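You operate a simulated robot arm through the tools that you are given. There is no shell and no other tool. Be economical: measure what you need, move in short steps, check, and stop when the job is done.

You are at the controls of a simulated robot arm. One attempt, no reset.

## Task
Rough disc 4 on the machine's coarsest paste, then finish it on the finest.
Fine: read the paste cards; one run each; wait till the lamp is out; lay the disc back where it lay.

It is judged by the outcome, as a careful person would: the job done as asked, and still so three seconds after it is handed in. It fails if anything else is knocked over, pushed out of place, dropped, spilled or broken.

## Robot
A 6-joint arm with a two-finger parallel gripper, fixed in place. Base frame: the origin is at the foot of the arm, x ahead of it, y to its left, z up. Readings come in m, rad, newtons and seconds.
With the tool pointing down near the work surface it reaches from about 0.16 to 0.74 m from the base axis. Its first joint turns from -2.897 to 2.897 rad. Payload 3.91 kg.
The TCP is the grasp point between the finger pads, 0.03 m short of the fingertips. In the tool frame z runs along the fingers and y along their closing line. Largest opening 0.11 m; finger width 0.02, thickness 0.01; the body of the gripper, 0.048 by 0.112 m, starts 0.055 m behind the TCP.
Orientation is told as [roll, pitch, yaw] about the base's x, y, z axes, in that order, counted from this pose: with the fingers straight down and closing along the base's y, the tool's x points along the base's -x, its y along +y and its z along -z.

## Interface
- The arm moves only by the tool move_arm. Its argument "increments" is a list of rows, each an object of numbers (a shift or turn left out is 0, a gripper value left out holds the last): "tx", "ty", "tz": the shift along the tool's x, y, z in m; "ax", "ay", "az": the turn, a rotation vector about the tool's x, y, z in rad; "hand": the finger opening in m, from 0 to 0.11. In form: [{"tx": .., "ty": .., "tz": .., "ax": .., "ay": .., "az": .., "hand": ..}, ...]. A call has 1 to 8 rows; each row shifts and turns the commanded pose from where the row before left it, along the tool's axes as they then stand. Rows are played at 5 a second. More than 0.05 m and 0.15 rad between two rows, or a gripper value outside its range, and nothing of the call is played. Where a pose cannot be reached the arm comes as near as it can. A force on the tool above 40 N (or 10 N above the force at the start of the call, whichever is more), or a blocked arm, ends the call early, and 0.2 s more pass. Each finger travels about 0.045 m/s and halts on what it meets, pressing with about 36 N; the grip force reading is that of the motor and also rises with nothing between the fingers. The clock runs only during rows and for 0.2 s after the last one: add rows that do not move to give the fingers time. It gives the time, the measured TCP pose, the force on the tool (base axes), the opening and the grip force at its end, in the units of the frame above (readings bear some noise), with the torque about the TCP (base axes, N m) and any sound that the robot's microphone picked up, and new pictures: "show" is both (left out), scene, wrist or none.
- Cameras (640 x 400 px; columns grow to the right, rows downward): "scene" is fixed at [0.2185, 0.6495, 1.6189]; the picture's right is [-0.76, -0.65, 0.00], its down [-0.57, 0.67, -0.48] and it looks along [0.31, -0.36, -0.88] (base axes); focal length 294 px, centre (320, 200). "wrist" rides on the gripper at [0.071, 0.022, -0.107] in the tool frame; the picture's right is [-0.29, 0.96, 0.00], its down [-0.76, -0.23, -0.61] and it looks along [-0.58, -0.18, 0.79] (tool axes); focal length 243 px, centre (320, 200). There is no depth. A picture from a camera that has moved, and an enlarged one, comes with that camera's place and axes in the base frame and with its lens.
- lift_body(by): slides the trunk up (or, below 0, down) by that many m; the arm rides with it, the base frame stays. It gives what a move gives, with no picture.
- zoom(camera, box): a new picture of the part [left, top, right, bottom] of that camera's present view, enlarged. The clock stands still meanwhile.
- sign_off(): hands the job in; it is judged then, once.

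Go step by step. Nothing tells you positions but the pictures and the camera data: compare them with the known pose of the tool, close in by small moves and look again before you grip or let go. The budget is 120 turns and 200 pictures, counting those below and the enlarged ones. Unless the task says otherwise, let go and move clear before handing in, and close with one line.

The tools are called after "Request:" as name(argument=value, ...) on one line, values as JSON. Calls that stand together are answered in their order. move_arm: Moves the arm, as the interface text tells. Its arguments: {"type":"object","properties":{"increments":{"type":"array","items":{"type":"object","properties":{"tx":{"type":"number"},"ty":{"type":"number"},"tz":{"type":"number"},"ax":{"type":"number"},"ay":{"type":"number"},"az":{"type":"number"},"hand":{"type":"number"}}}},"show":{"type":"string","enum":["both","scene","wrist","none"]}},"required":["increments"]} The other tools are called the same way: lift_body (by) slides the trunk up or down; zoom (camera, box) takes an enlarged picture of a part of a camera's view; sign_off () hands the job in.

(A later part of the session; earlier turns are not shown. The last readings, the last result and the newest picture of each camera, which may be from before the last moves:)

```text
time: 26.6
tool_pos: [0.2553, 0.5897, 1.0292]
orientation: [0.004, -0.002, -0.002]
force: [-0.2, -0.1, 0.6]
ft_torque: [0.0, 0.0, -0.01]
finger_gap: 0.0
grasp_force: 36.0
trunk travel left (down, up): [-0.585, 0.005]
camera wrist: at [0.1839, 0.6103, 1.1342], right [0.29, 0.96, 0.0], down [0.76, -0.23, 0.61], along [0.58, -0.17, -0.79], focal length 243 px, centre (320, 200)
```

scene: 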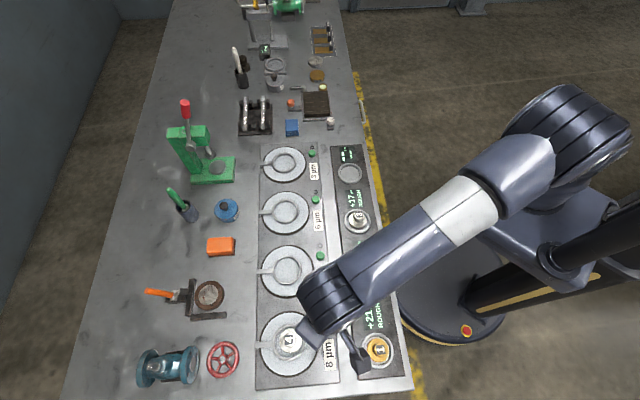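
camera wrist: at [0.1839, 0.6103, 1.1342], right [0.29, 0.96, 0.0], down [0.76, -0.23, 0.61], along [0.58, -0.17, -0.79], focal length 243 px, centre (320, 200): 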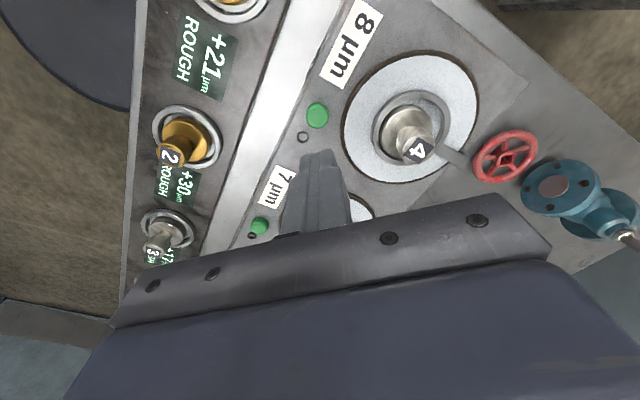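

Button about at (0.252, 0.589). Descend to just above it.

Request:
move_arm(increments=[{"tx": 0.0033, "tz": 0.03}, {"tz": 0.03}, {"tz": 0.01}, {}], show="wrist")

Request:
zoom(camera="wrist", box=[220, 70, 420, 195])

Request:
zoom(camera="scene", box=[260, 290, 380, 365])

```text
time: 27.6
tool_pos: [0.2506, 0.5893, 0.9599]
orientation: [0.003, 0.0, 0.001]
force: [0.9, -0.1, 0.2]
ft_torque: [0.02, -0.02, 0.03]
finger_gap: 0.0001
grasp_force: 35.6
trunk travel left (down, up): [-0.585, 0.005]
camera wrist: at [0.1791, 0.6099, 1.0659], right [0.29, 0.96, 0.0], down [0.76, -0.23, 0.61], along [0.58, -0.17, -0.79], focal length 243 px, centre (320, 200)
```

wrist: 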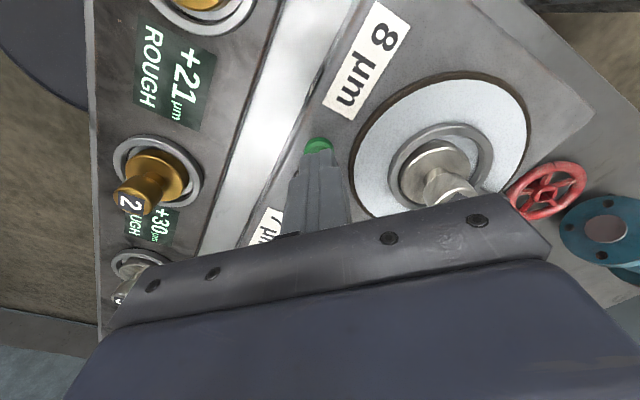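

```text
3.20 times, centred on (320, 132) of wrist
camera zoom: at [0.1791, 0.6099, 1.0659], right [0.29, 0.96, 0.0], down [0.76, -0.23, 0.61], along [0.58, -0.17, -0.79], focal length 776 px, centre (320, 416)
```

zoom: 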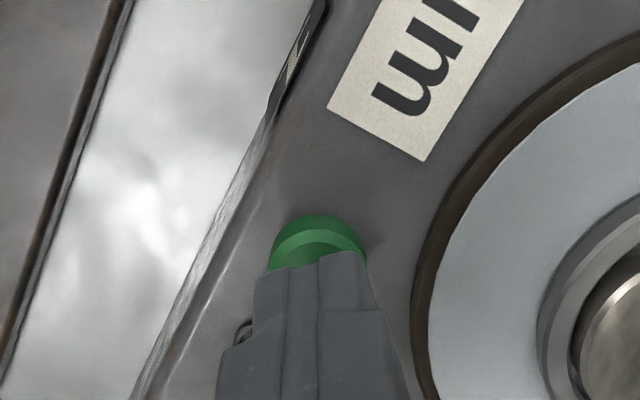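

```text
5.33 times, centred on (320, 328) of scene
camera zoom: at [0.2185, 0.6495, 1.6189], right [-0.76, -0.65, 0.0], down [-0.57, 0.67, -0.48], along [0.31, -0.36, -0.88], focal length 1567 px, centre (320, -480)
```

zoom: 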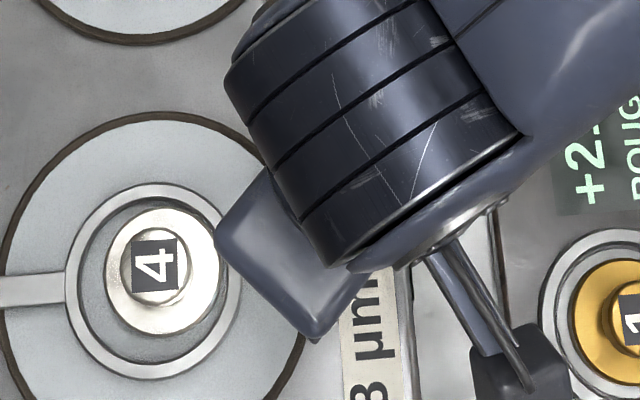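

The fingertips are over the button. Press down slowly, listening and watching force.

Request:
move_arm(increments=[{"tz": 0.006}, {"tz": 0.004}, {"tz": 0.003}, {}], show="wrist")

```text
time: 28.6
tool_pos: [0.2502, 0.5896, 0.9456]
orientation: [0.004, -0.001, 0.001]
force: [-0.2, -0.1, -0.4]
ft_torque: [0.03, 0.0, -0.03]
finger_gap: 0.0001
grasp_force: 36.4
trunk travel left (down, up): [-0.585, 0.005]
camera wrist: at [0.1794, 0.6103, 1.0519], right [0.29, 0.96, 0.0], down [0.76, -0.23, 0.61], along [0.58, -0.17, -0.79], focal length 243 px, centre (320, 200)
```

wrist: 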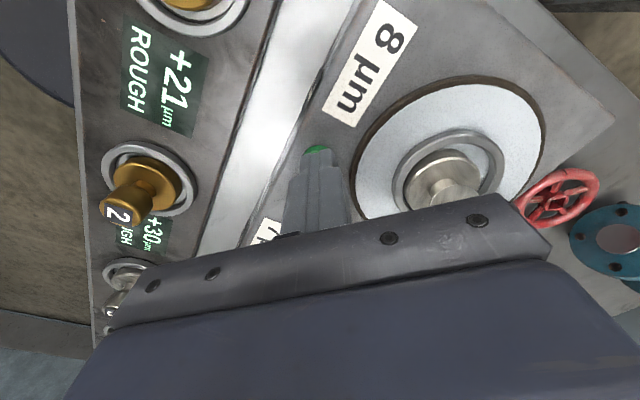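

No contact yet; continue down in small steps.

Request:
move_arm(increments=[{"tz": 0.003}, {"tz": 0.003}, {"tz": 0.002}, {}], show="wrist")

Request:
zoom(camera="wrist", box=[220, 70, 420, 195])

```text
time: 29.6
tool_pos: [0.2512, 0.5902, 0.9383]
orientation: [0.004, -0.002, -0.001]
force: [-0.7, -1.2, 2.1]
ft_torque: [-0.02, 0.05, 0.03]
finger_gap: 0.0001
grasp_force: 36.0
trunk travel left (down, up): [-0.585, 0.005]
heard: click
camera wrist: at [0.1802, 0.61, 1.044], right [0.29, 0.96, 0.0], down [0.76, -0.23, 0.61], along [0.58, -0.17, -0.79], focal length 243 px, centre (320, 200)
```

wrist: 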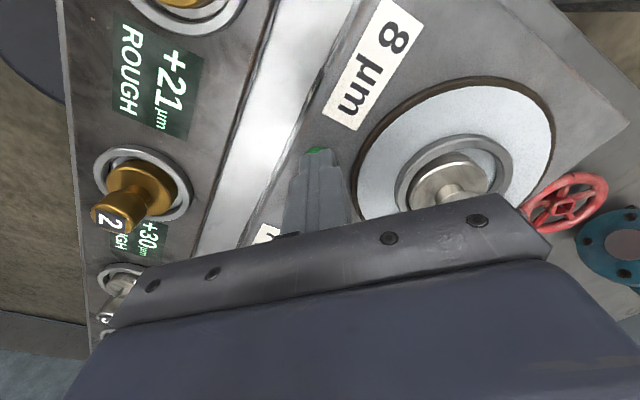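

```text
3.20 times, centred on (320, 132) of wrist
camera zoom: at [0.1802, 0.61, 1.044], right [0.29, 0.96, 0.0], down [0.76, -0.23, 0.61], along [0.58, -0.17, -0.79], focal length 776 px, centre (320, 416)
```

zoom: 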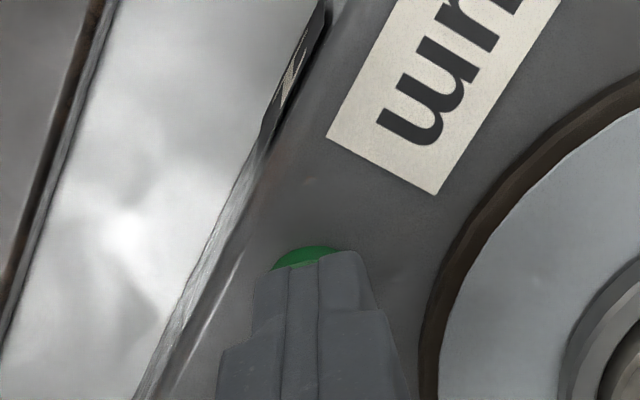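

A click: the button is pressed. I rise straight up and look at the lamp and plate.

Request:
move_arm(increments=[{"tz": -0.02}, {"tz": -0.03}, {"tz": -0.04}], show="wrist")

Request:
zoom(camera="wrist", box=[280, 50, 480, 175])

```text
time: 30.4
tool_pos: [0.2516, 0.589, 1.0301]
orientation: [0.003, -0.002, -0.001]
force: [0.0, 0.6, -0.5]
ft_torque: [-0.05, 0.01, 0.0]
finger_gap: 0.0002
grasp_force: 35.5
trunk travel left (down, up): [-0.585, 0.005]
camera wrist: at [0.1806, 0.6096, 1.1354], right [0.29, 0.96, 0.0], down [0.76, -0.23, 0.61], along [0.58, -0.17, -0.79], focal length 243 px, centre (320, 200)
```

wrist: 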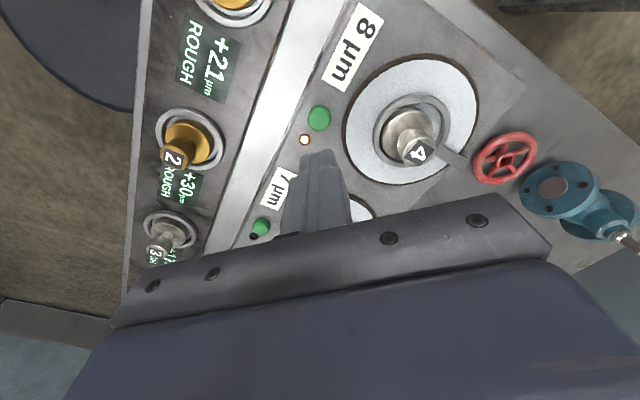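

```text
3.20 times, centred on (380, 112) of wrist
camera zoom: at [0.1806, 0.6096, 1.1354], right [0.29, 0.96, 0.0], down [0.76, -0.23, 0.61], along [0.58, -0.17, -0.79], focal length 776 px, centre (128, 480)
```

zoom: 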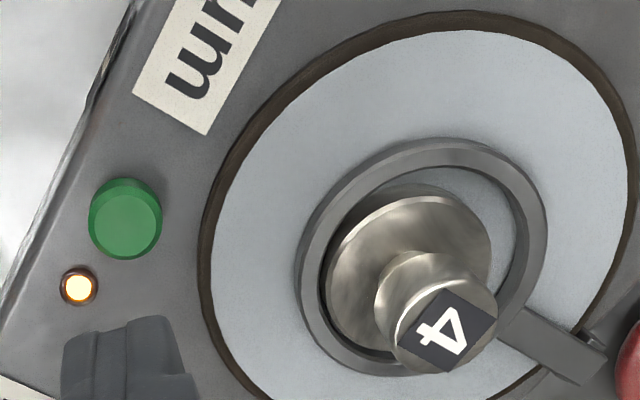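

The lamp is lit and the run is on. I wait in place with the fingers opening for the later grip.

Request:
move_arm(increments=[{"hand": 0.06}, {}, {}, {}, {}, {}, {}, {}], show="none")

Request:
move_arm(increments=[{}, {}, {}, {}, {}, {}, {}, {}], show="none")

Request:
move_arm(increments=[{}, {}, {}, {}, {}, {}, {}, {}], show="wrist")

```text
time: 32.2
tool_pos: [0.2522, 0.589, 1.0294]
orientation: [0.004, -0.002, 0.001]
force: [-0.1, -0.4, 0.1]
ft_torque: [0.01, -0.03, 0.03]
finger_gap: 0.0602
grasp_force: 0.0
trunk travel left (down, up): [-0.585, 0.005]
```

```text
time: 34.0
tool_pos: [0.2507, 0.5902, 1.03]
orientation: [0.002, -0.002, -0.001]
force: [0.0, 0.8, 0.0]
ft_torque: [-0.02, -0.02, 0.05]
finger_gap: 0.06
grasp_force: 0.1
trunk travel left (down, up): [-0.585, 0.005]
```

```text
time: 35.8
tool_pos: [0.2521, 0.5884, 1.0293]
orientation: [0.004, -0.001, -0.001]
force: [0.2, -1.1, 1.2]
ft_torque: [0.04, -0.01, 0.0]
finger_gap: 0.0599
grasp_force: 0.0
trunk travel left (down, up): [-0.585, 0.005]
camera wrist: at [0.1806, 0.6099, 1.1351], right [0.29, 0.96, 0.0], down [0.76, -0.23, 0.61], along [0.58, -0.17, -0.79], focal length 243 px, centre (320, 200)
```

wrist: 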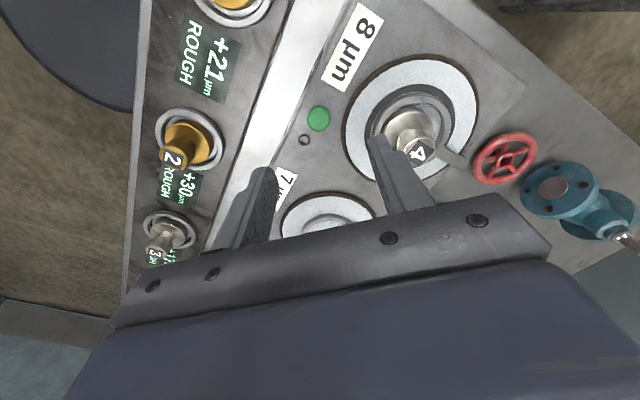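

The lamp looks out. I'll enlarge to confirm and to fix the knob's place.

Request:
zoom(camera="wrist", box=[280, 50, 480, 175])

Request:
zoom(camera="scene", box=[240, 300, 360, 375])

```text
3.20 times, centred on (380, 112) of wrist
camera zoom: at [0.1806, 0.6099, 1.1351], right [0.29, 0.96, 0.0], down [0.76, -0.23, 0.61], along [0.58, -0.17, -0.79], focal length 776 px, centre (128, 480)
```

zoom: 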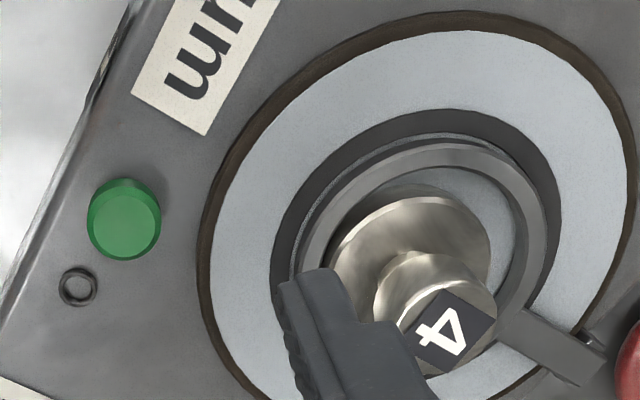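

```text
5.33 times, centred on (300, 338) of scene
camera zoom: at [0.2185, 0.6495, 1.6189], right [-0.76, -0.65, 0.0], down [-0.57, 0.67, -0.48], along [0.31, -0.36, -0.88], focal length 1567 px, centre (427, -533)
```

zoom: 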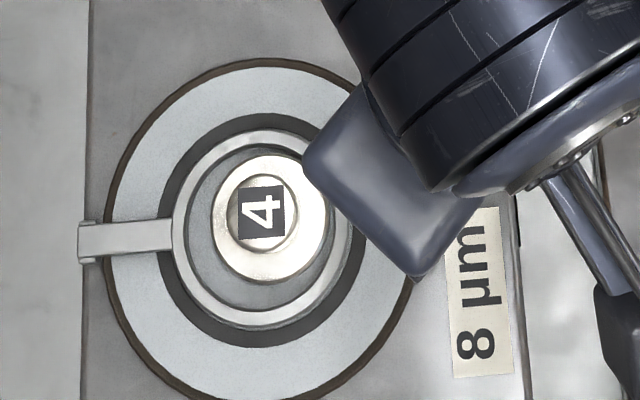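

The run is done and the lamp is out. The knob is at about (0.290, 0.666), top z 0.952. I'll turn the gripper so its closing line is tangential; the small outward lean then keeps the pads parallel to the knob.

Request:
move_arm(increments=[{"az": -0.145}, {"az": -0.145}, {"az": -0.145}, {"az": -0.145}, {"az": -0.145}, {"az": -0.145}, {"az": -0.145}, {"az": -0.145}], show="none")

Request:
move_arm(increments=[{"tx": -0.02, "ty": -0.004}, {"tx": -0.025, "ay": -0.05}, {"tz": 0.022}, {"tx": -0.015}, {}], show="both")

```text
time: 37.6
tool_pos: [0.2508, 0.5893, 1.0291]
orientation: [0.0, -0.003, 1.162]
force: [0.2, -0.5, -0.4]
ft_torque: [-0.03, 0.0, 0.01]
finger_gap: 0.0603
grasp_force: 0.1
trunk travel left (down, up): [-0.585, 0.005]
```

```text
time: 38.8
tool_pos: [0.2791, 0.6453, 1.0076]
orientation: [-0.001, -0.054, 1.162]
force: [-0.3, -0.5, -0.1]
ft_torque: [-0.02, -0.02, 0.01]
finger_gap: 0.06
grasp_force: 0.0
trunk travel left (down, up): [-0.585, 0.005]
camera wrist: at [0.229, 0.5814, 1.1091], right [-0.76, 0.65, 0.02], down [0.5, 0.57, 0.65], along [0.41, 0.5, -0.76], focal length 243 px, centre (320, 200)
```

scene: 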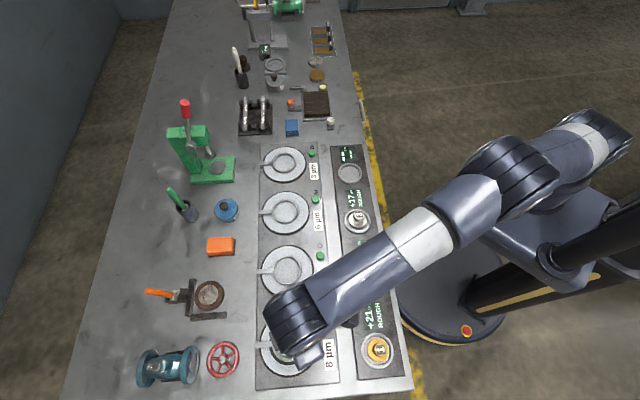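
wrist: 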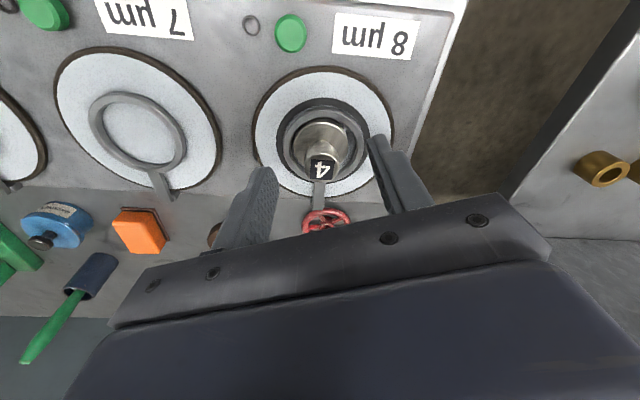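

I see the knob between the open fingers. Move in over it and lower part way.

Request:
move_arm(increments=[{"tx": -0.01, "ty": -0.002}, {"tx": -0.0095, "ty": -0.002}, {"tz": 0.018}, {}], show="wrist")

Request:
zoom(camera="wrist", box=[220, 110, 420, 235])

Request:
zoom(camera="scene", box=[240, 300, 360, 375])

```text
time: 39.8
tool_pos: [0.2914, 0.6605, 0.9904]
orientation: [-0.001, -0.055, 1.16]
force: [1.0, 0.3, -0.1]
ft_torque: [0.0, -0.02, -0.04]
finger_gap: 0.0601
grasp_force: 0.0
trunk travel left (down, up): [-0.585, 0.005]
camera wrist: at [0.2406, 0.5975, 1.0926], right [-0.76, 0.65, 0.02], down [0.5, 0.57, 0.65], along [0.41, 0.5, -0.76], focal length 243 px, centre (320, 200)
```

wrist: 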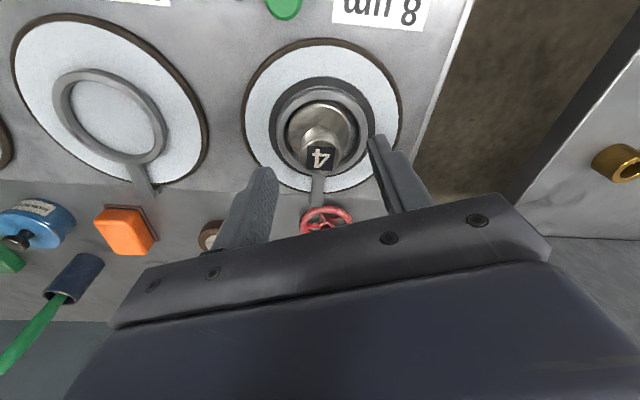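

```text
3.20 times, centred on (320, 172) of wrist
camera zoom: at [0.2406, 0.5975, 1.0926], right [-0.76, 0.65, 0.02], down [0.5, 0.57, 0.65], along [0.41, 0.5, -0.76], focal length 776 px, centre (320, 288)
```

zoom: 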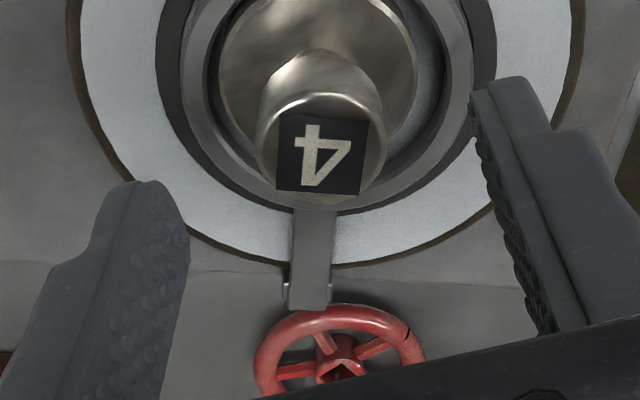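

```text
5.33 times, centred on (300, 338) of scene
camera zoom: at [0.2185, 0.6495, 1.6189], right [-0.76, -0.65, 0.0], down [-0.57, 0.67, -0.48], along [0.31, -0.36, -0.88], focal length 1567 px, centre (427, -533)
```

zoom: 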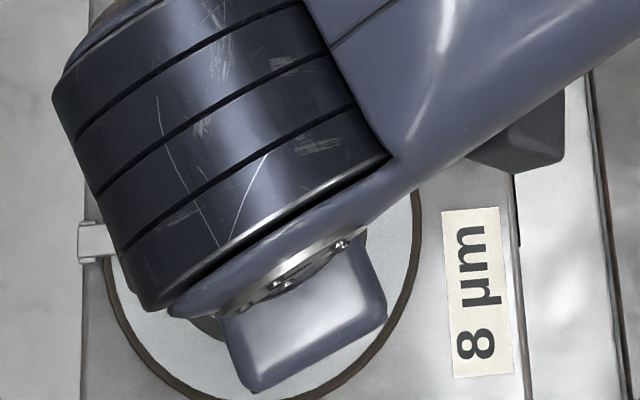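

Aligned with the knob within about 1 mm. Lower to z 0.957 and close.

Request:
move_arm(increments=[{"tz": 0.015}, {"tz": 0.012}, {"tz": 0.006}, {}], show="wrist")

Request:
zoom(camera="wrist", box=[220, 110, 420, 235])

```text
time: 40.8
tool_pos: [0.2912, 0.6616, 0.9571]
orientation: [0.0, -0.054, 1.161]
force: [0.3, 0.3, 0.2]
ft_torque: [0.0, -0.01, -0.01]
finger_gap: 0.0601
grasp_force: 0.1
trunk travel left (down, up): [-0.585, 0.005]
camera wrist: at [0.2414, 0.5992, 1.0593], right [-0.76, 0.65, 0.02], down [0.5, 0.57, 0.65], along [0.41, 0.5, -0.76], focal length 243 px, centre (320, 200)
```

wrist: 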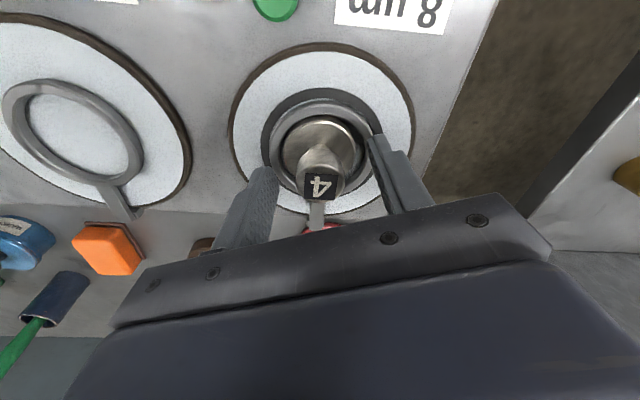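

```text
3.20 times, centred on (320, 172) of wrist
camera zoom: at [0.2414, 0.5992, 1.0593], right [-0.76, 0.65, 0.02], down [0.5, 0.57, 0.65], along [0.41, 0.5, -0.76], focal length 776 px, centre (320, 288)
```

zoom: 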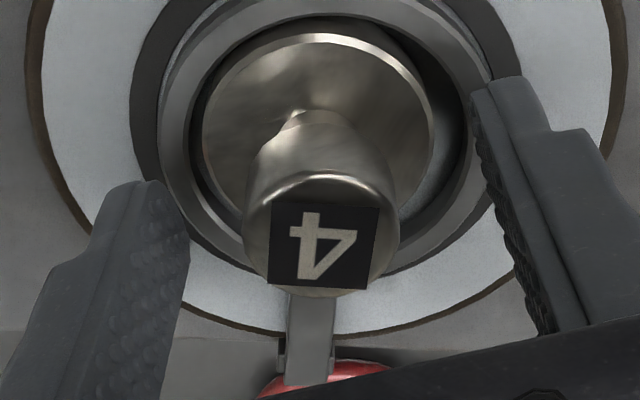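

Knob is at the same place in the picture as in the first grip. Close and lift.

Request:
move_arm(increments=[{"ty": -0.001}, {"hand": 0.015}, {}, {}, {}], show="none")

Request:
move_arm(increments=[{"tz": -0.01}, {"tz": -0.02}, {"tz": -0.03}, {"tx": 0.015}, {}], show="both")

```text
time: 42.0
tool_pos: [0.2927, 0.6619, 0.9578]
orientation: [-0.001, -0.055, 1.161]
force: [0.5, -0.2, -0.1]
ft_torque: [0.05, -0.01, -0.06]
finger_gap: 0.0267
grasp_force: 36.1
trunk travel left (down, up): [-0.585, 0.005]
```

```text
time: 43.2
tool_pos: [0.2853, 0.6472, 1.0166]
orientation: [-0.001, -0.053, 1.162]
force: [-0.2, 0.7, -3.0]
ft_torque: [0.03, 0.01, -0.01]
finger_gap: 0.027
grasp_force: 36.3
trunk travel left (down, up): [-0.585, 0.005]
camera wrist: at [0.235, 0.583, 1.1187], right [-0.76, 0.65, 0.02], down [0.5, 0.57, 0.65], along [0.41, 0.5, -0.76], focal length 243 px, centre (320, 200)
```

scene: 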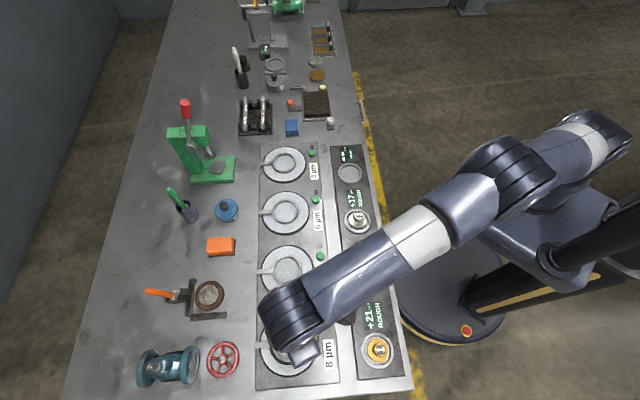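
wrist: 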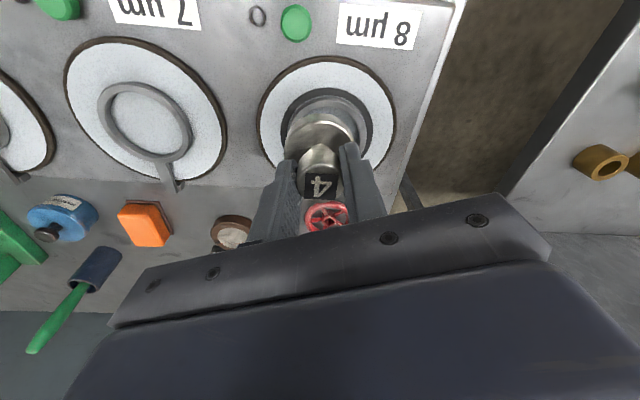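

The disc is held and level with the tool's slight lean, so I keep this orientation and carry it along the row to the 3 µm plate near (0.63, 0.33).

Request:
move_arm(increments=[{"tx": 0.008, "ty": -0.022, "tz": -0.005}, {"tx": 0.015, "ty": -0.044}, {"tx": 0.015, "ty": -0.044}, {"tx": 0.015, "ty": -0.044}, {"tx": 0.015, "ty": -0.044}, {"tx": 0.015, "ty": -0.044}, {"tx": 0.015, "ty": -0.044}, {}], show="scene")

Request:
move_arm(increments=[{"tx": 0.015, "ty": -0.044}, {"tx": 0.015, "ty": -0.044}, {"tx": 0.015, "ty": -0.03}, {}], show="both")

```text
time: 45.0
tool_pos: [0.5073, 0.4403, 1.0164]
orientation: [-0.002, -0.053, 1.161]
force: [0.7, -0.2, -2.9]
ft_torque: [0.0, 0.02, -0.01]
finger_gap: 0.0268
grasp_force: 36.4
trunk travel left (down, up): [-0.585, 0.005]
```

scene: 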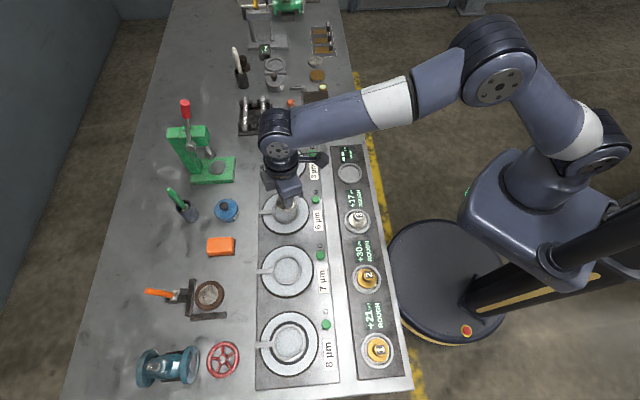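

```text
time: 46.0
tool_pos: [0.6001, 0.3533, 1.0144]
orientation: [0.0, -0.054, 1.161]
force: [-0.5, 0.5, -2.4]
ft_torque: [-0.04, 0.04, 0.01]
finger_gap: 0.0272
grasp_force: 36.7
trunk travel left (down, up): [-0.585, 0.005]
camera wrist: at [0.5497, 0.2896, 1.1164], right [-0.76, 0.65, 0.02], down [0.5, 0.57, 0.65], along [0.41, 0.5, -0.76], focal length 243 px, centre (320, 200)
```

scene: 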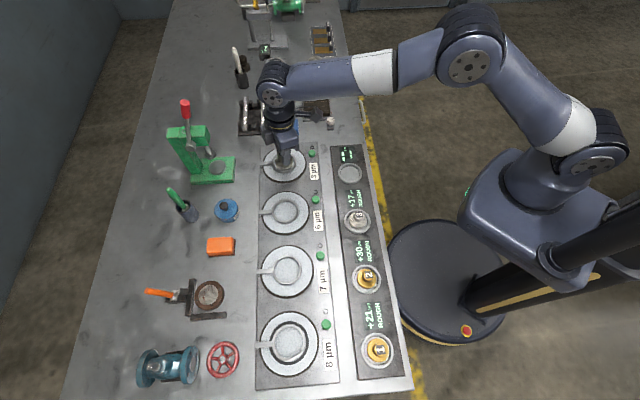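
wrist: 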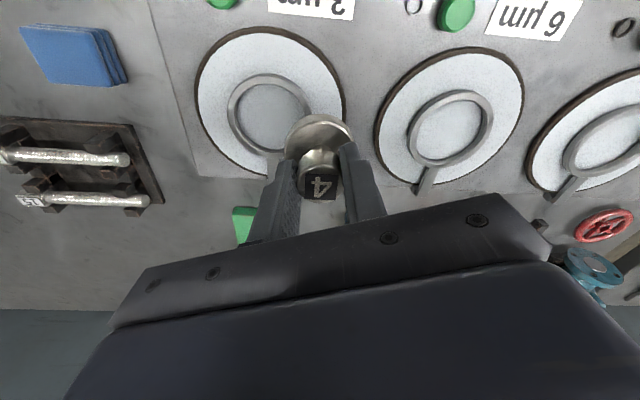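

The 3 µm ring is near (0.630, 0.326). I move over it and lower a bit to refine.

Request:
move_arm(increments=[{"tx": 0.006, "ty": -0.019}, {"tx": 0.0065, "ty": -0.019}, {"tz": 0.022}, {}], show="wrist")

Request:
zoom(camera="wrist", box=[220, 60, 420, 185])

Request:
zoom(camera="scene", box=[240, 130, 340, 192])

```text
time: 47.0
tool_pos: [0.6301, 0.3273, 0.9898]
orientation: [0.001, -0.055, 1.16]
force: [0.0, 0.6, -2.7]
ft_torque: [0.0, 0.0, -0.03]
finger_gap: 0.0269
grasp_force: 36.3
trunk travel left (down, up): [-0.585, 0.005]
camera wrist: at [0.58, 0.2646, 1.0924], right [-0.76, 0.65, 0.02], down [0.5, 0.57, 0.65], along [0.41, 0.5, -0.76], focal length 243 px, centre (320, 200)
```

wrist: 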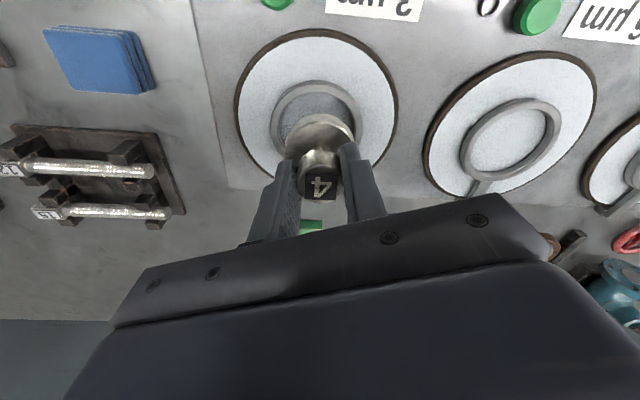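

```text
3.20 times, centred on (320, 122) of wrist
camera zoom: at [0.58, 0.2646, 1.0924], right [-0.76, 0.65, 0.02], down [0.5, 0.57, 0.65], along [0.41, 0.5, -0.76], focal length 776 px, centre (320, 448)
```

zoom: 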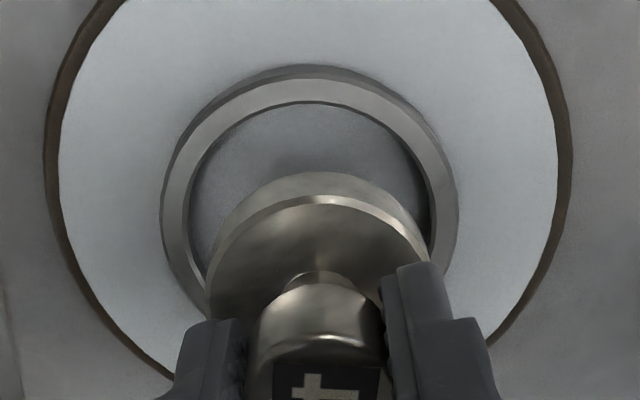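

```text
6.40 times, centred on (290, 161) of scene
camera zoom: at [0.2185, 0.6495, 1.6189], right [-0.76, -0.65, 0.0], down [-0.57, 0.67, -0.48], along [0.31, -0.36, -0.88], focal length 1880 px, centre (512, 450)
```

zoom: 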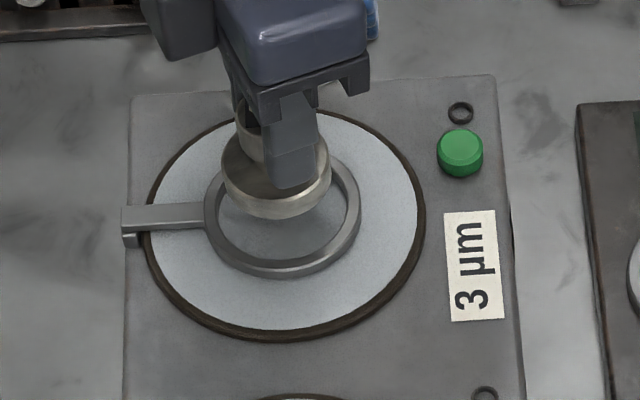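

The disc needs to shift about 5 mm in −y to be over the ring. I correct, lower to just above the ring and look again.

Request:
move_arm(increments=[{"tx": 0.005, "ty": -0.0034}, {"tz": 0.02}, {}], show="wrist")

Request:
zoom(camera="wrist", box=[220, 60, 420, 185])

Request:
zoom(camera="scene", box=[240, 130, 340, 192])

```text
time: 47.8
tool_pos: [0.6305, 0.3236, 0.9716]
orientation: [-0.001, -0.055, 1.162]
force: [0.1, 0.7, -1.5]
ft_torque: [-0.01, -0.02, 0.03]
finger_gap: 0.0267
grasp_force: 36.5
trunk travel left (down, up): [-0.585, 0.005]
camera wrist: at [0.5809, 0.2608, 1.0722], right [-0.76, 0.65, 0.02], down [0.5, 0.57, 0.65], along [0.41, 0.5, -0.76], focal length 243 px, centre (320, 200)
```

wrist: 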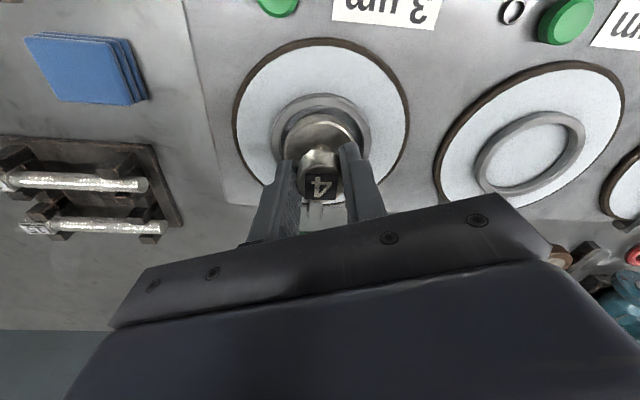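

```text
3.20 times, centred on (320, 122) of wrist
camera zoom: at [0.5809, 0.2608, 1.0722], right [-0.76, 0.65, 0.02], down [0.5, 0.57, 0.65], along [0.41, 0.5, -0.76], focal length 776 px, centre (320, 448)
```

zoom: 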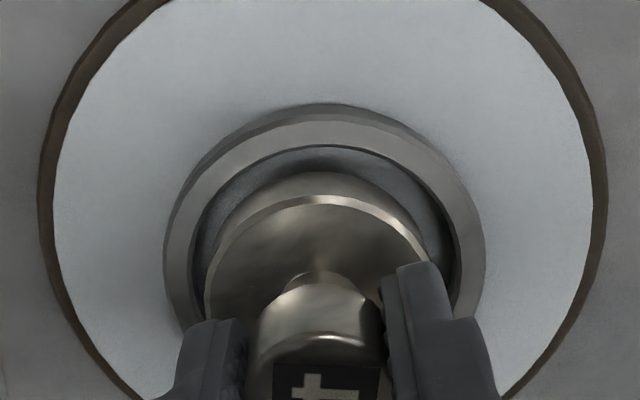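

```text
6.40 times, centred on (290, 161) of scene
camera zoom: at [0.2185, 0.6495, 1.6189], right [-0.76, -0.65, 0.0], down [-0.57, 0.67, -0.48], along [0.31, -0.36, -0.88], focal length 1880 px, centre (512, 450)
```

zoom: 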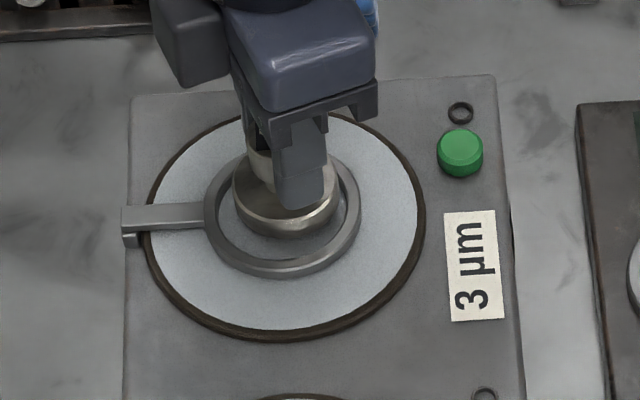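

Both views now show the disc centred over the ring. Lower gently.

Request:
move_arm(increments=[{"tz": 0.008}, {"tz": 0.005}, {}], show="none")

Request:
zoom(camera="wrist", box=[220, 60, 420, 185])

Request:
zoom(camera="scene", box=[240, 130, 340, 192])

```text
time: 48.6
tool_pos: [0.631, 0.3238, 0.9588]
orientation: [0.0, -0.053, 1.16]
force: [-0.2, 0.3, -2.9]
ft_torque: [-0.01, 0.0, 0.0]
finger_gap: 0.027
grasp_force: 36.0
trunk travel left (down, up): [-0.585, 0.005]
```

```text
3.20 times, centred on (320, 122) of wrist
camera zoom: at [0.5809, 0.2603, 1.0598], right [-0.76, 0.65, 0.02], down [0.5, 0.57, 0.65], along [0.41, 0.5, -0.76], focal length 776 px, centre (320, 448)
```

zoom: 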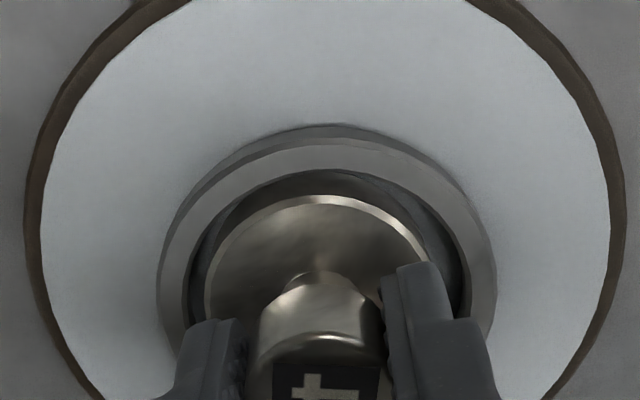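

```text
6.40 times, centred on (290, 161) of scene
camera zoom: at [0.2185, 0.6495, 1.6189], right [-0.76, -0.65, 0.0], down [-0.57, 0.67, -0.48], along [0.31, -0.36, -0.88], focal length 1880 px, centre (512, 450)
```

zoom: 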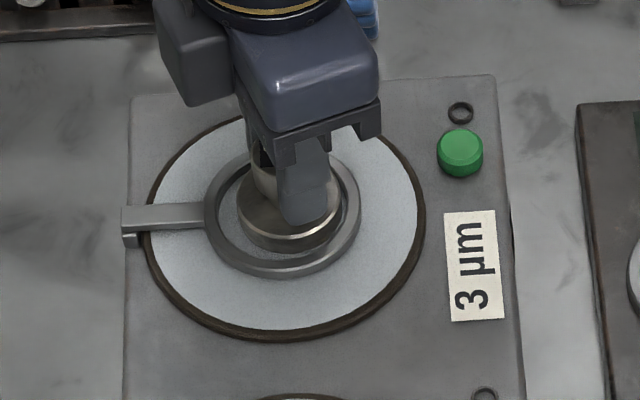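

A 2 mm outward shift will centre it better; then lower to contact.

Request:
move_arm(increments=[{"tx": -0.0025}, {"tz": 0.002}, {"tz": 0.002}, {}], show="none")

Request:
zoom(camera="wrist", box=[220, 60, 420, 185])

```text
time: 49.6
tool_pos: [0.6317, 0.3253, 0.9586]
orientation: [-0.003, -0.057, 1.16]
force: [-1.0, -0.5, 21.5]
ft_torque: [-0.33, 0.36, -0.09]
finger_gap: 0.0268
grasp_force: 35.9
trunk travel left (down, up): [-0.585, 0.005]
```

```text
3.20 times, centred on (320, 122) of wrist
camera zoom: at [0.5811, 0.2624, 1.0593], right [-0.76, 0.65, 0.01], down [0.5, 0.57, 0.65], along [0.41, 0.5, -0.76], focal length 776 px, centre (320, 448)
```

zoom: 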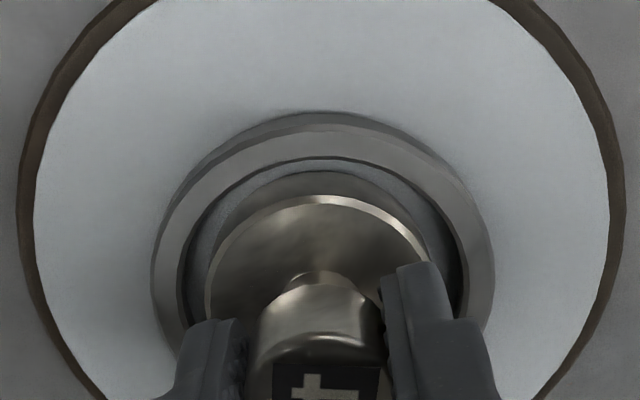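

Contact at the same height as the grip on the other plate (0.958), so the disc stands on the plate inside the ring. Ease off, open and rise.

Request:
move_arm(increments=[{"tz": -0.002}, {"hand": 0.04}, {"hand": 0.06}, {}, {}], show="none")

Request:
move_arm(increments=[{"tz": -0.01}, {"tz": -0.03}, {"tz": -0.04}, {}], show="wrist")

Request:
zoom(camera="scene", box=[240, 130, 340, 192])

```text
time: 50.8
tool_pos: [0.632, 0.3251, 0.9559]
orientation: [0.001, -0.055, 1.161]
force: [-0.3, -0.7, 0.3]
ft_torque: [0.0, 0.0, 0.0]
finger_gap: 0.0599
grasp_force: 0.0
trunk travel left (down, up): [-0.585, 0.005]
```

```text
time: 51.8
tool_pos: [0.6304, 0.3215, 1.0364]
orientation: [0.0, -0.056, 1.16]
force: [0.2, -0.5, -0.2]
ft_torque: [0.0, -0.01, 0.04]
finger_gap: 0.0598
grasp_force: 0.0
trunk travel left (down, up): [-0.585, 0.005]
camera wrist: at [0.5796, 0.2587, 1.1395], right [-0.76, 0.65, 0.02], down [0.5, 0.57, 0.65], along [0.41, 0.5, -0.76], focal length 243 px, centre (320, 200)
```

wrist: 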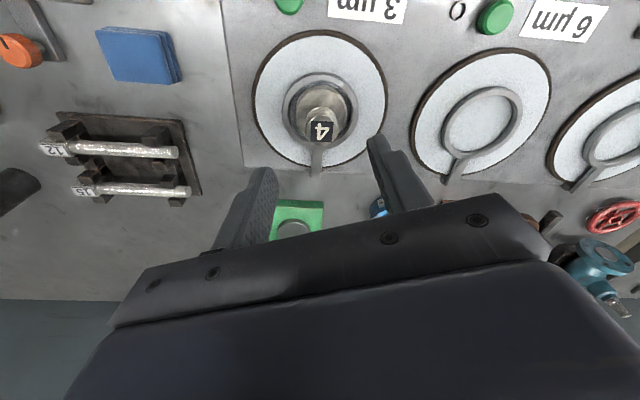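

```text
6.40 times, centred on (290, 161) of scene
camera zoom: at [0.2185, 0.6495, 1.6189], right [-0.76, -0.65, 0.0], down [-0.57, 0.67, -0.48], along [0.31, -0.36, -0.88], focal length 1880 px, centre (512, 450)
```

zoom: 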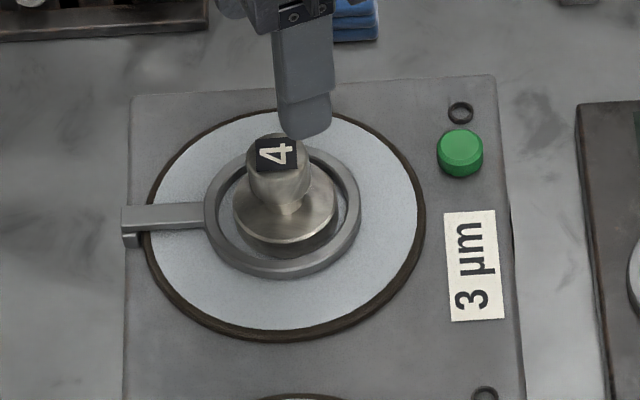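

The disc lies well inside the 3 µm ring. Its button is near (0.594, 0.252); I go above it with closed fingers.

Request:
move_arm(increments=[{"tx": 0.04, "ty": 0.003}, {"tx": 0.037, "ty": 0.002, "hand": 0.0}, {"tz": 0.01}, {}, {}, {}], show="wrist")

Request:
zoom(camera="scene", box=[260, 130, 360, 192])

```text
time: 53.2
tool_pos: [0.5956, 0.2527, 1.0206]
orientation: [0.001, -0.053, 1.161]
force: [0.6, -0.1, -0.2]
ft_torque: [0.01, 0.0, -0.03]
finger_gap: 0.0
grasp_force: 36.0
trunk travel left (down, up): [-0.585, 0.005]
camera wrist: at [0.5456, 0.1907, 1.1229], right [-0.76, 0.65, 0.02], down [0.5, 0.57, 0.65], along [0.41, 0.5, -0.76], focal length 243 px, centre (320, 200)
```

wrist: 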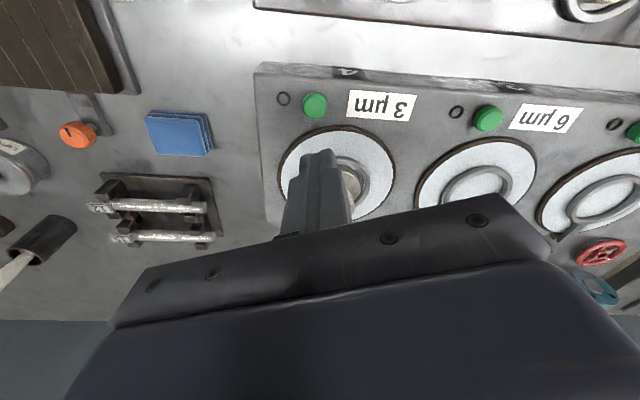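

```text
6.40 times, centred on (310, 161) of scene
camera zoom: at [0.2185, 0.6495, 1.6189], right [-0.76, -0.65, 0.0], down [-0.57, 0.67, -0.48], along [0.31, -0.36, -0.88], focal length 1880 px, centre (384, 450)
```

zoom: 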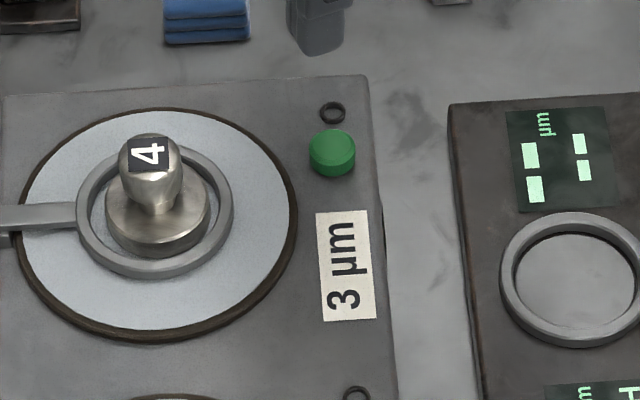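

Button refines to about (0.593, 0.247). Correct, lower to just above, and check.

Request:
move_arm(increments=[{"tx": 0.012}, {"tz": 0.035}, {"tz": 0.025}, {}], show="wrist")

Request:
zoom(camera="wrist", box=[220, 70, 420, 195])

Request:
zoom(camera="scene", box=[260, 130, 360, 192])

```text
time: 54.2
tool_pos: [0.5928, 0.2463, 0.9607]
orientation: [0.001, -0.055, 1.16]
force: [0.3, 0.2, -0.6]
ft_torque: [0.0, 0.01, 0.0]
finger_gap: 0.0001
grasp_force: 36.0
trunk travel left (down, up): [-0.585, 0.005]
camera wrist: at [0.5418, 0.1839, 1.062], right [-0.76, 0.65, 0.02], down [0.5, 0.57, 0.65], along [0.41, 0.5, -0.76], focal length 243 px, centre (320, 200)
```

wrist: 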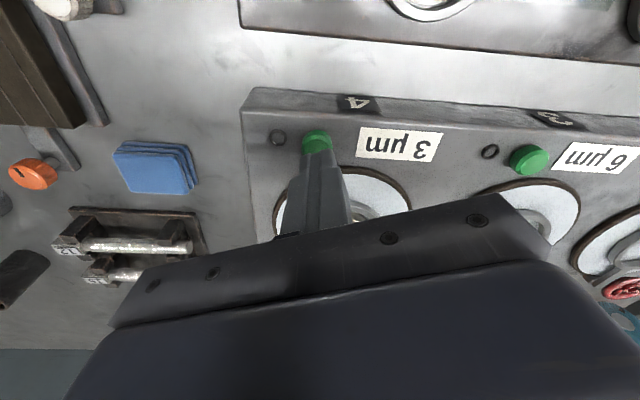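

```text
3.20 times, centred on (320, 132) of wrist
camera zoom: at [0.5418, 0.1839, 1.062], right [-0.76, 0.65, 0.02], down [0.5, 0.57, 0.65], along [0.41, 0.5, -0.76], focal length 776 px, centre (320, 416)
```

zoom: 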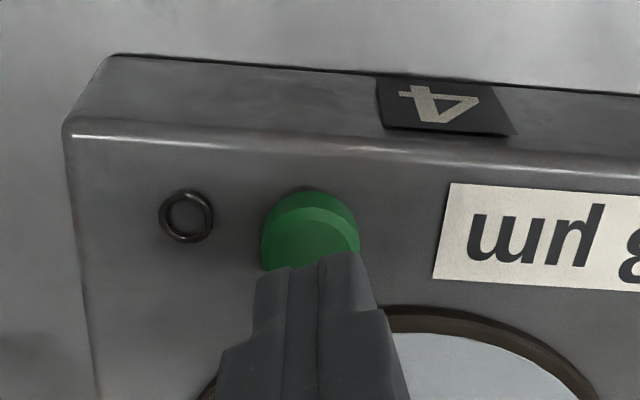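

```text
6.40 times, centred on (310, 161) of scene
camera zoom: at [0.2185, 0.6495, 1.6189], right [-0.76, -0.65, 0.0], down [-0.57, 0.67, -0.48], along [0.31, -0.36, -0.88], focal length 1880 px, centre (384, 450)
```

zoom: 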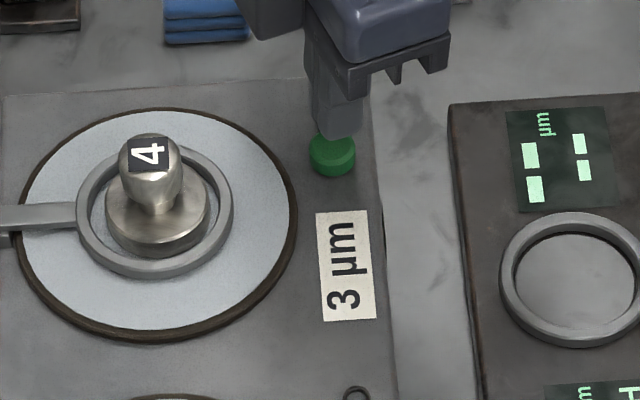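

Slightly adjust sideways 3 mm, then press slowly.

Request:
move_arm(increments=[{"ty": -0.003, "tz": 0.008}, {"tz": 0.005}, {"tz": 0.004}, {"tz": 0.003}, {}], show="wrist")

```text
time: 55.4
tool_pos: [0.5948, 0.2453, 0.9415]
orientation: [0.0, -0.055, 1.159]
force: [0.4, -0.2, 0.7]
ft_torque: [-0.02, 0.01, 0.02]
finger_gap: 0.0002
grasp_force: 36.0
trunk travel left (down, up): [-0.585, 0.005]
camera wrist: at [0.5449, 0.1829, 1.0437], right [-0.76, 0.65, 0.02], down [0.5, 0.57, 0.65], along [0.41, 0.5, -0.76], focal length 243 px, centre (320, 200)
```

wrist: 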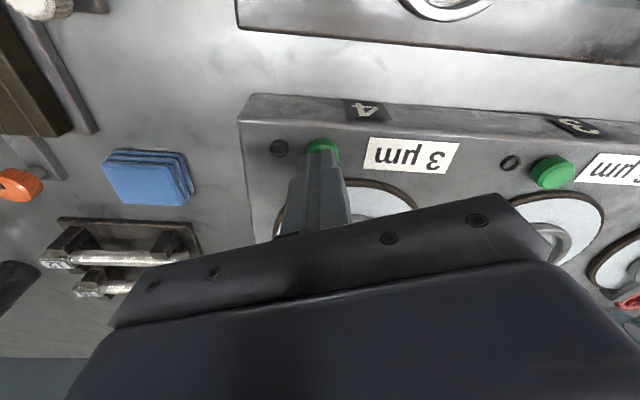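

Not yet pressed; two more millimetres at a time.

Request:
move_arm(increments=[{"tz": 0.002}, {"tz": 0.002}, {}], show="none")

```text
time: 56.2
tool_pos: [0.5941, 0.2454, 0.938]
orientation: [0.001, -0.053, 1.161]
force: [2.5, -1.4, 3.2]
ft_torque: [-0.1, 0.0, 0.02]
finger_gap: 0.0
grasp_force: 36.1
trunk travel left (down, up): [-0.585, 0.005]
heard: click
```

Click heard. Rise and look at the lamp.

Request:
move_arm(increments=[{"tz": -0.02}, {"tz": -0.03}, {"tz": -0.04}], show="none")

Request:
zoom(camera="scene", box=[240, 130, 340, 192])

```text
time: 57.0
tool_pos: [0.5936, 0.2418, 1.0257]
orientation: [0.001, -0.054, 1.16]
force: [-0.6, -0.6, -0.5]
ft_torque: [-0.02, 0.0, -0.01]
finger_gap: 0.0
grasp_force: 36.0
trunk travel left (down, up): [-0.585, 0.005]
```

```text
6.40 times, centred on (290, 161) of scene
camera zoom: at [0.2185, 0.6495, 1.6189], right [-0.76, -0.65, 0.0], down [-0.57, 0.67, -0.48], along [0.31, -0.36, -0.88], focal length 1880 px, centre (512, 450)
```

zoom: 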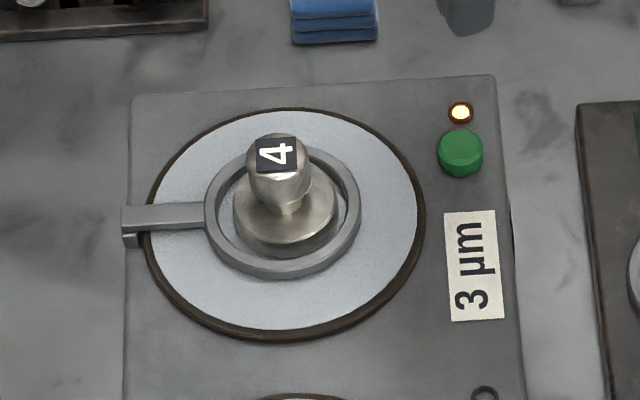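

The lamp is lit. Wait with the fingers opening.

Request:
move_arm(increments=[{"hand": 0.06}, {}, {}, {}, {}, {}, {}, {}], show="none")

Request:
move_arm(increments=[{}, {}, {}, {}, {}, {}, {}, {}], show="none")

Request:
move_arm(increments=[{}, {}, {}, {}, {}, {}, {}, {}], show="none")

Request:
zoom(camera="scene", box=[240, 130, 340, 192])

```text
time: 58.8
tool_pos: [0.5923, 0.2427, 1.0254]
orientation: [0.001, -0.054, 1.161]
force: [0.2, -0.5, -0.1]
ft_torque: [-0.03, 0.0, 0.01]
finger_gap: 0.0601
grasp_force: 0.2
trunk travel left (down, up): [-0.585, 0.005]
```

```text
time: 60.6
tool_pos: [0.5935, 0.2413, 1.0253]
orientation: [0.0, -0.053, 1.161]
force: [0.4, -0.1, -0.3]
ft_torque: [-0.02, -0.01, 0.01]
finger_gap: 0.0601
grasp_force: 0.2
trunk travel left (down, up): [-0.585, 0.005]
```

```text
time: 62.4
tool_pos: [0.5941, 0.2426, 1.0258]
orientation: [-0.002, -0.053, 1.161]
force: [0.7, -0.5, -0.6]
ft_torque: [0.0, 0.02, -0.01]
finger_gap: 0.0601
grasp_force: 0.0
trunk travel left (down, up): [-0.585, 0.005]
```

```text
6.40 times, centred on (290, 161) of scene
camera zoom: at [0.2185, 0.6495, 1.6189], right [-0.76, -0.65, 0.0], down [-0.57, 0.67, -0.48], along [0.31, -0.36, -0.88], focal length 1880 px, centre (512, 450)
```

zoom: 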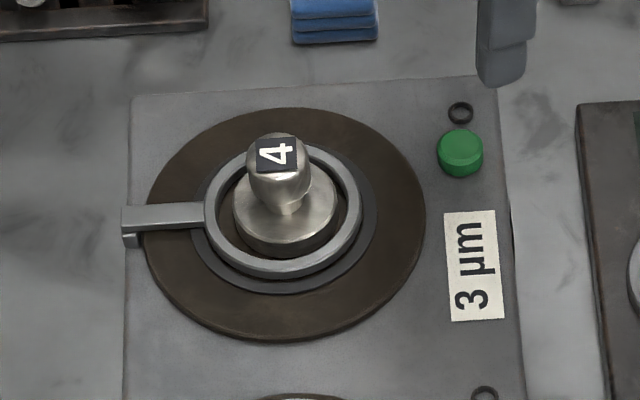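

The lamp is out and the disc hasn't moved. Back above it along the path I came, then check.

Request:
move_arm(increments=[{"tx": -0.045, "ty": -0.001}, {"tx": -0.042, "ty": -0.001}, {"tz": 0.03}, {}], show="wrist")

Request:
zoom(camera="wrist", box=[220, 90, 420, 215])

```text
time: 63.4
tool_pos: [0.6306, 0.3195, 1.0028]
orientation: [0.002, -0.053, 1.161]
force: [-0.5, -0.5, -0.1]
ft_torque: [0.03, 0.0, 0.0]
finger_gap: 0.0599
grasp_force: 0.0
trunk travel left (down, up): [-0.585, 0.005]
camera wrist: at [0.5815, 0.2569, 1.1042], right [-0.76, 0.65, 0.02], down [0.5, 0.57, 0.65], along [0.41, 0.5, -0.76], focal length 243 px, centre (320, 200)
```

wrist: 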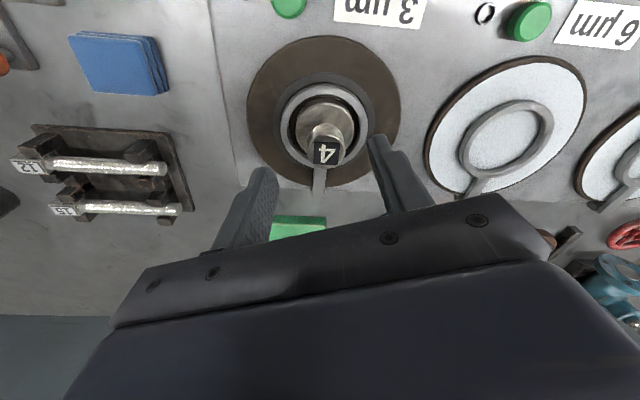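

```text
3.20 times, centred on (320, 152) of wrist
camera zoom: at [0.5815, 0.2569, 1.1042], right [-0.76, 0.65, 0.02], down [0.5, 0.57, 0.65], along [0.41, 0.5, -0.76], focal length 776 px, centre (320, 352)
```

zoom: 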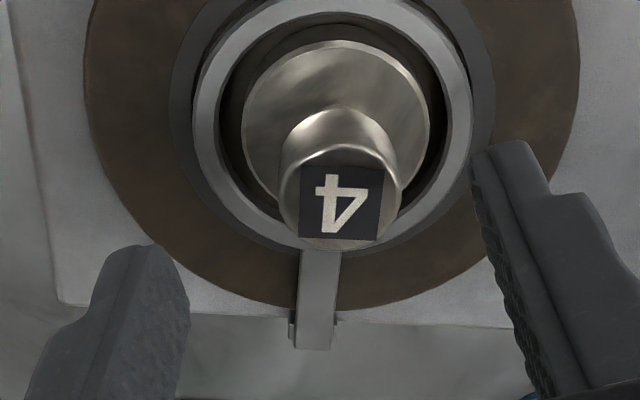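

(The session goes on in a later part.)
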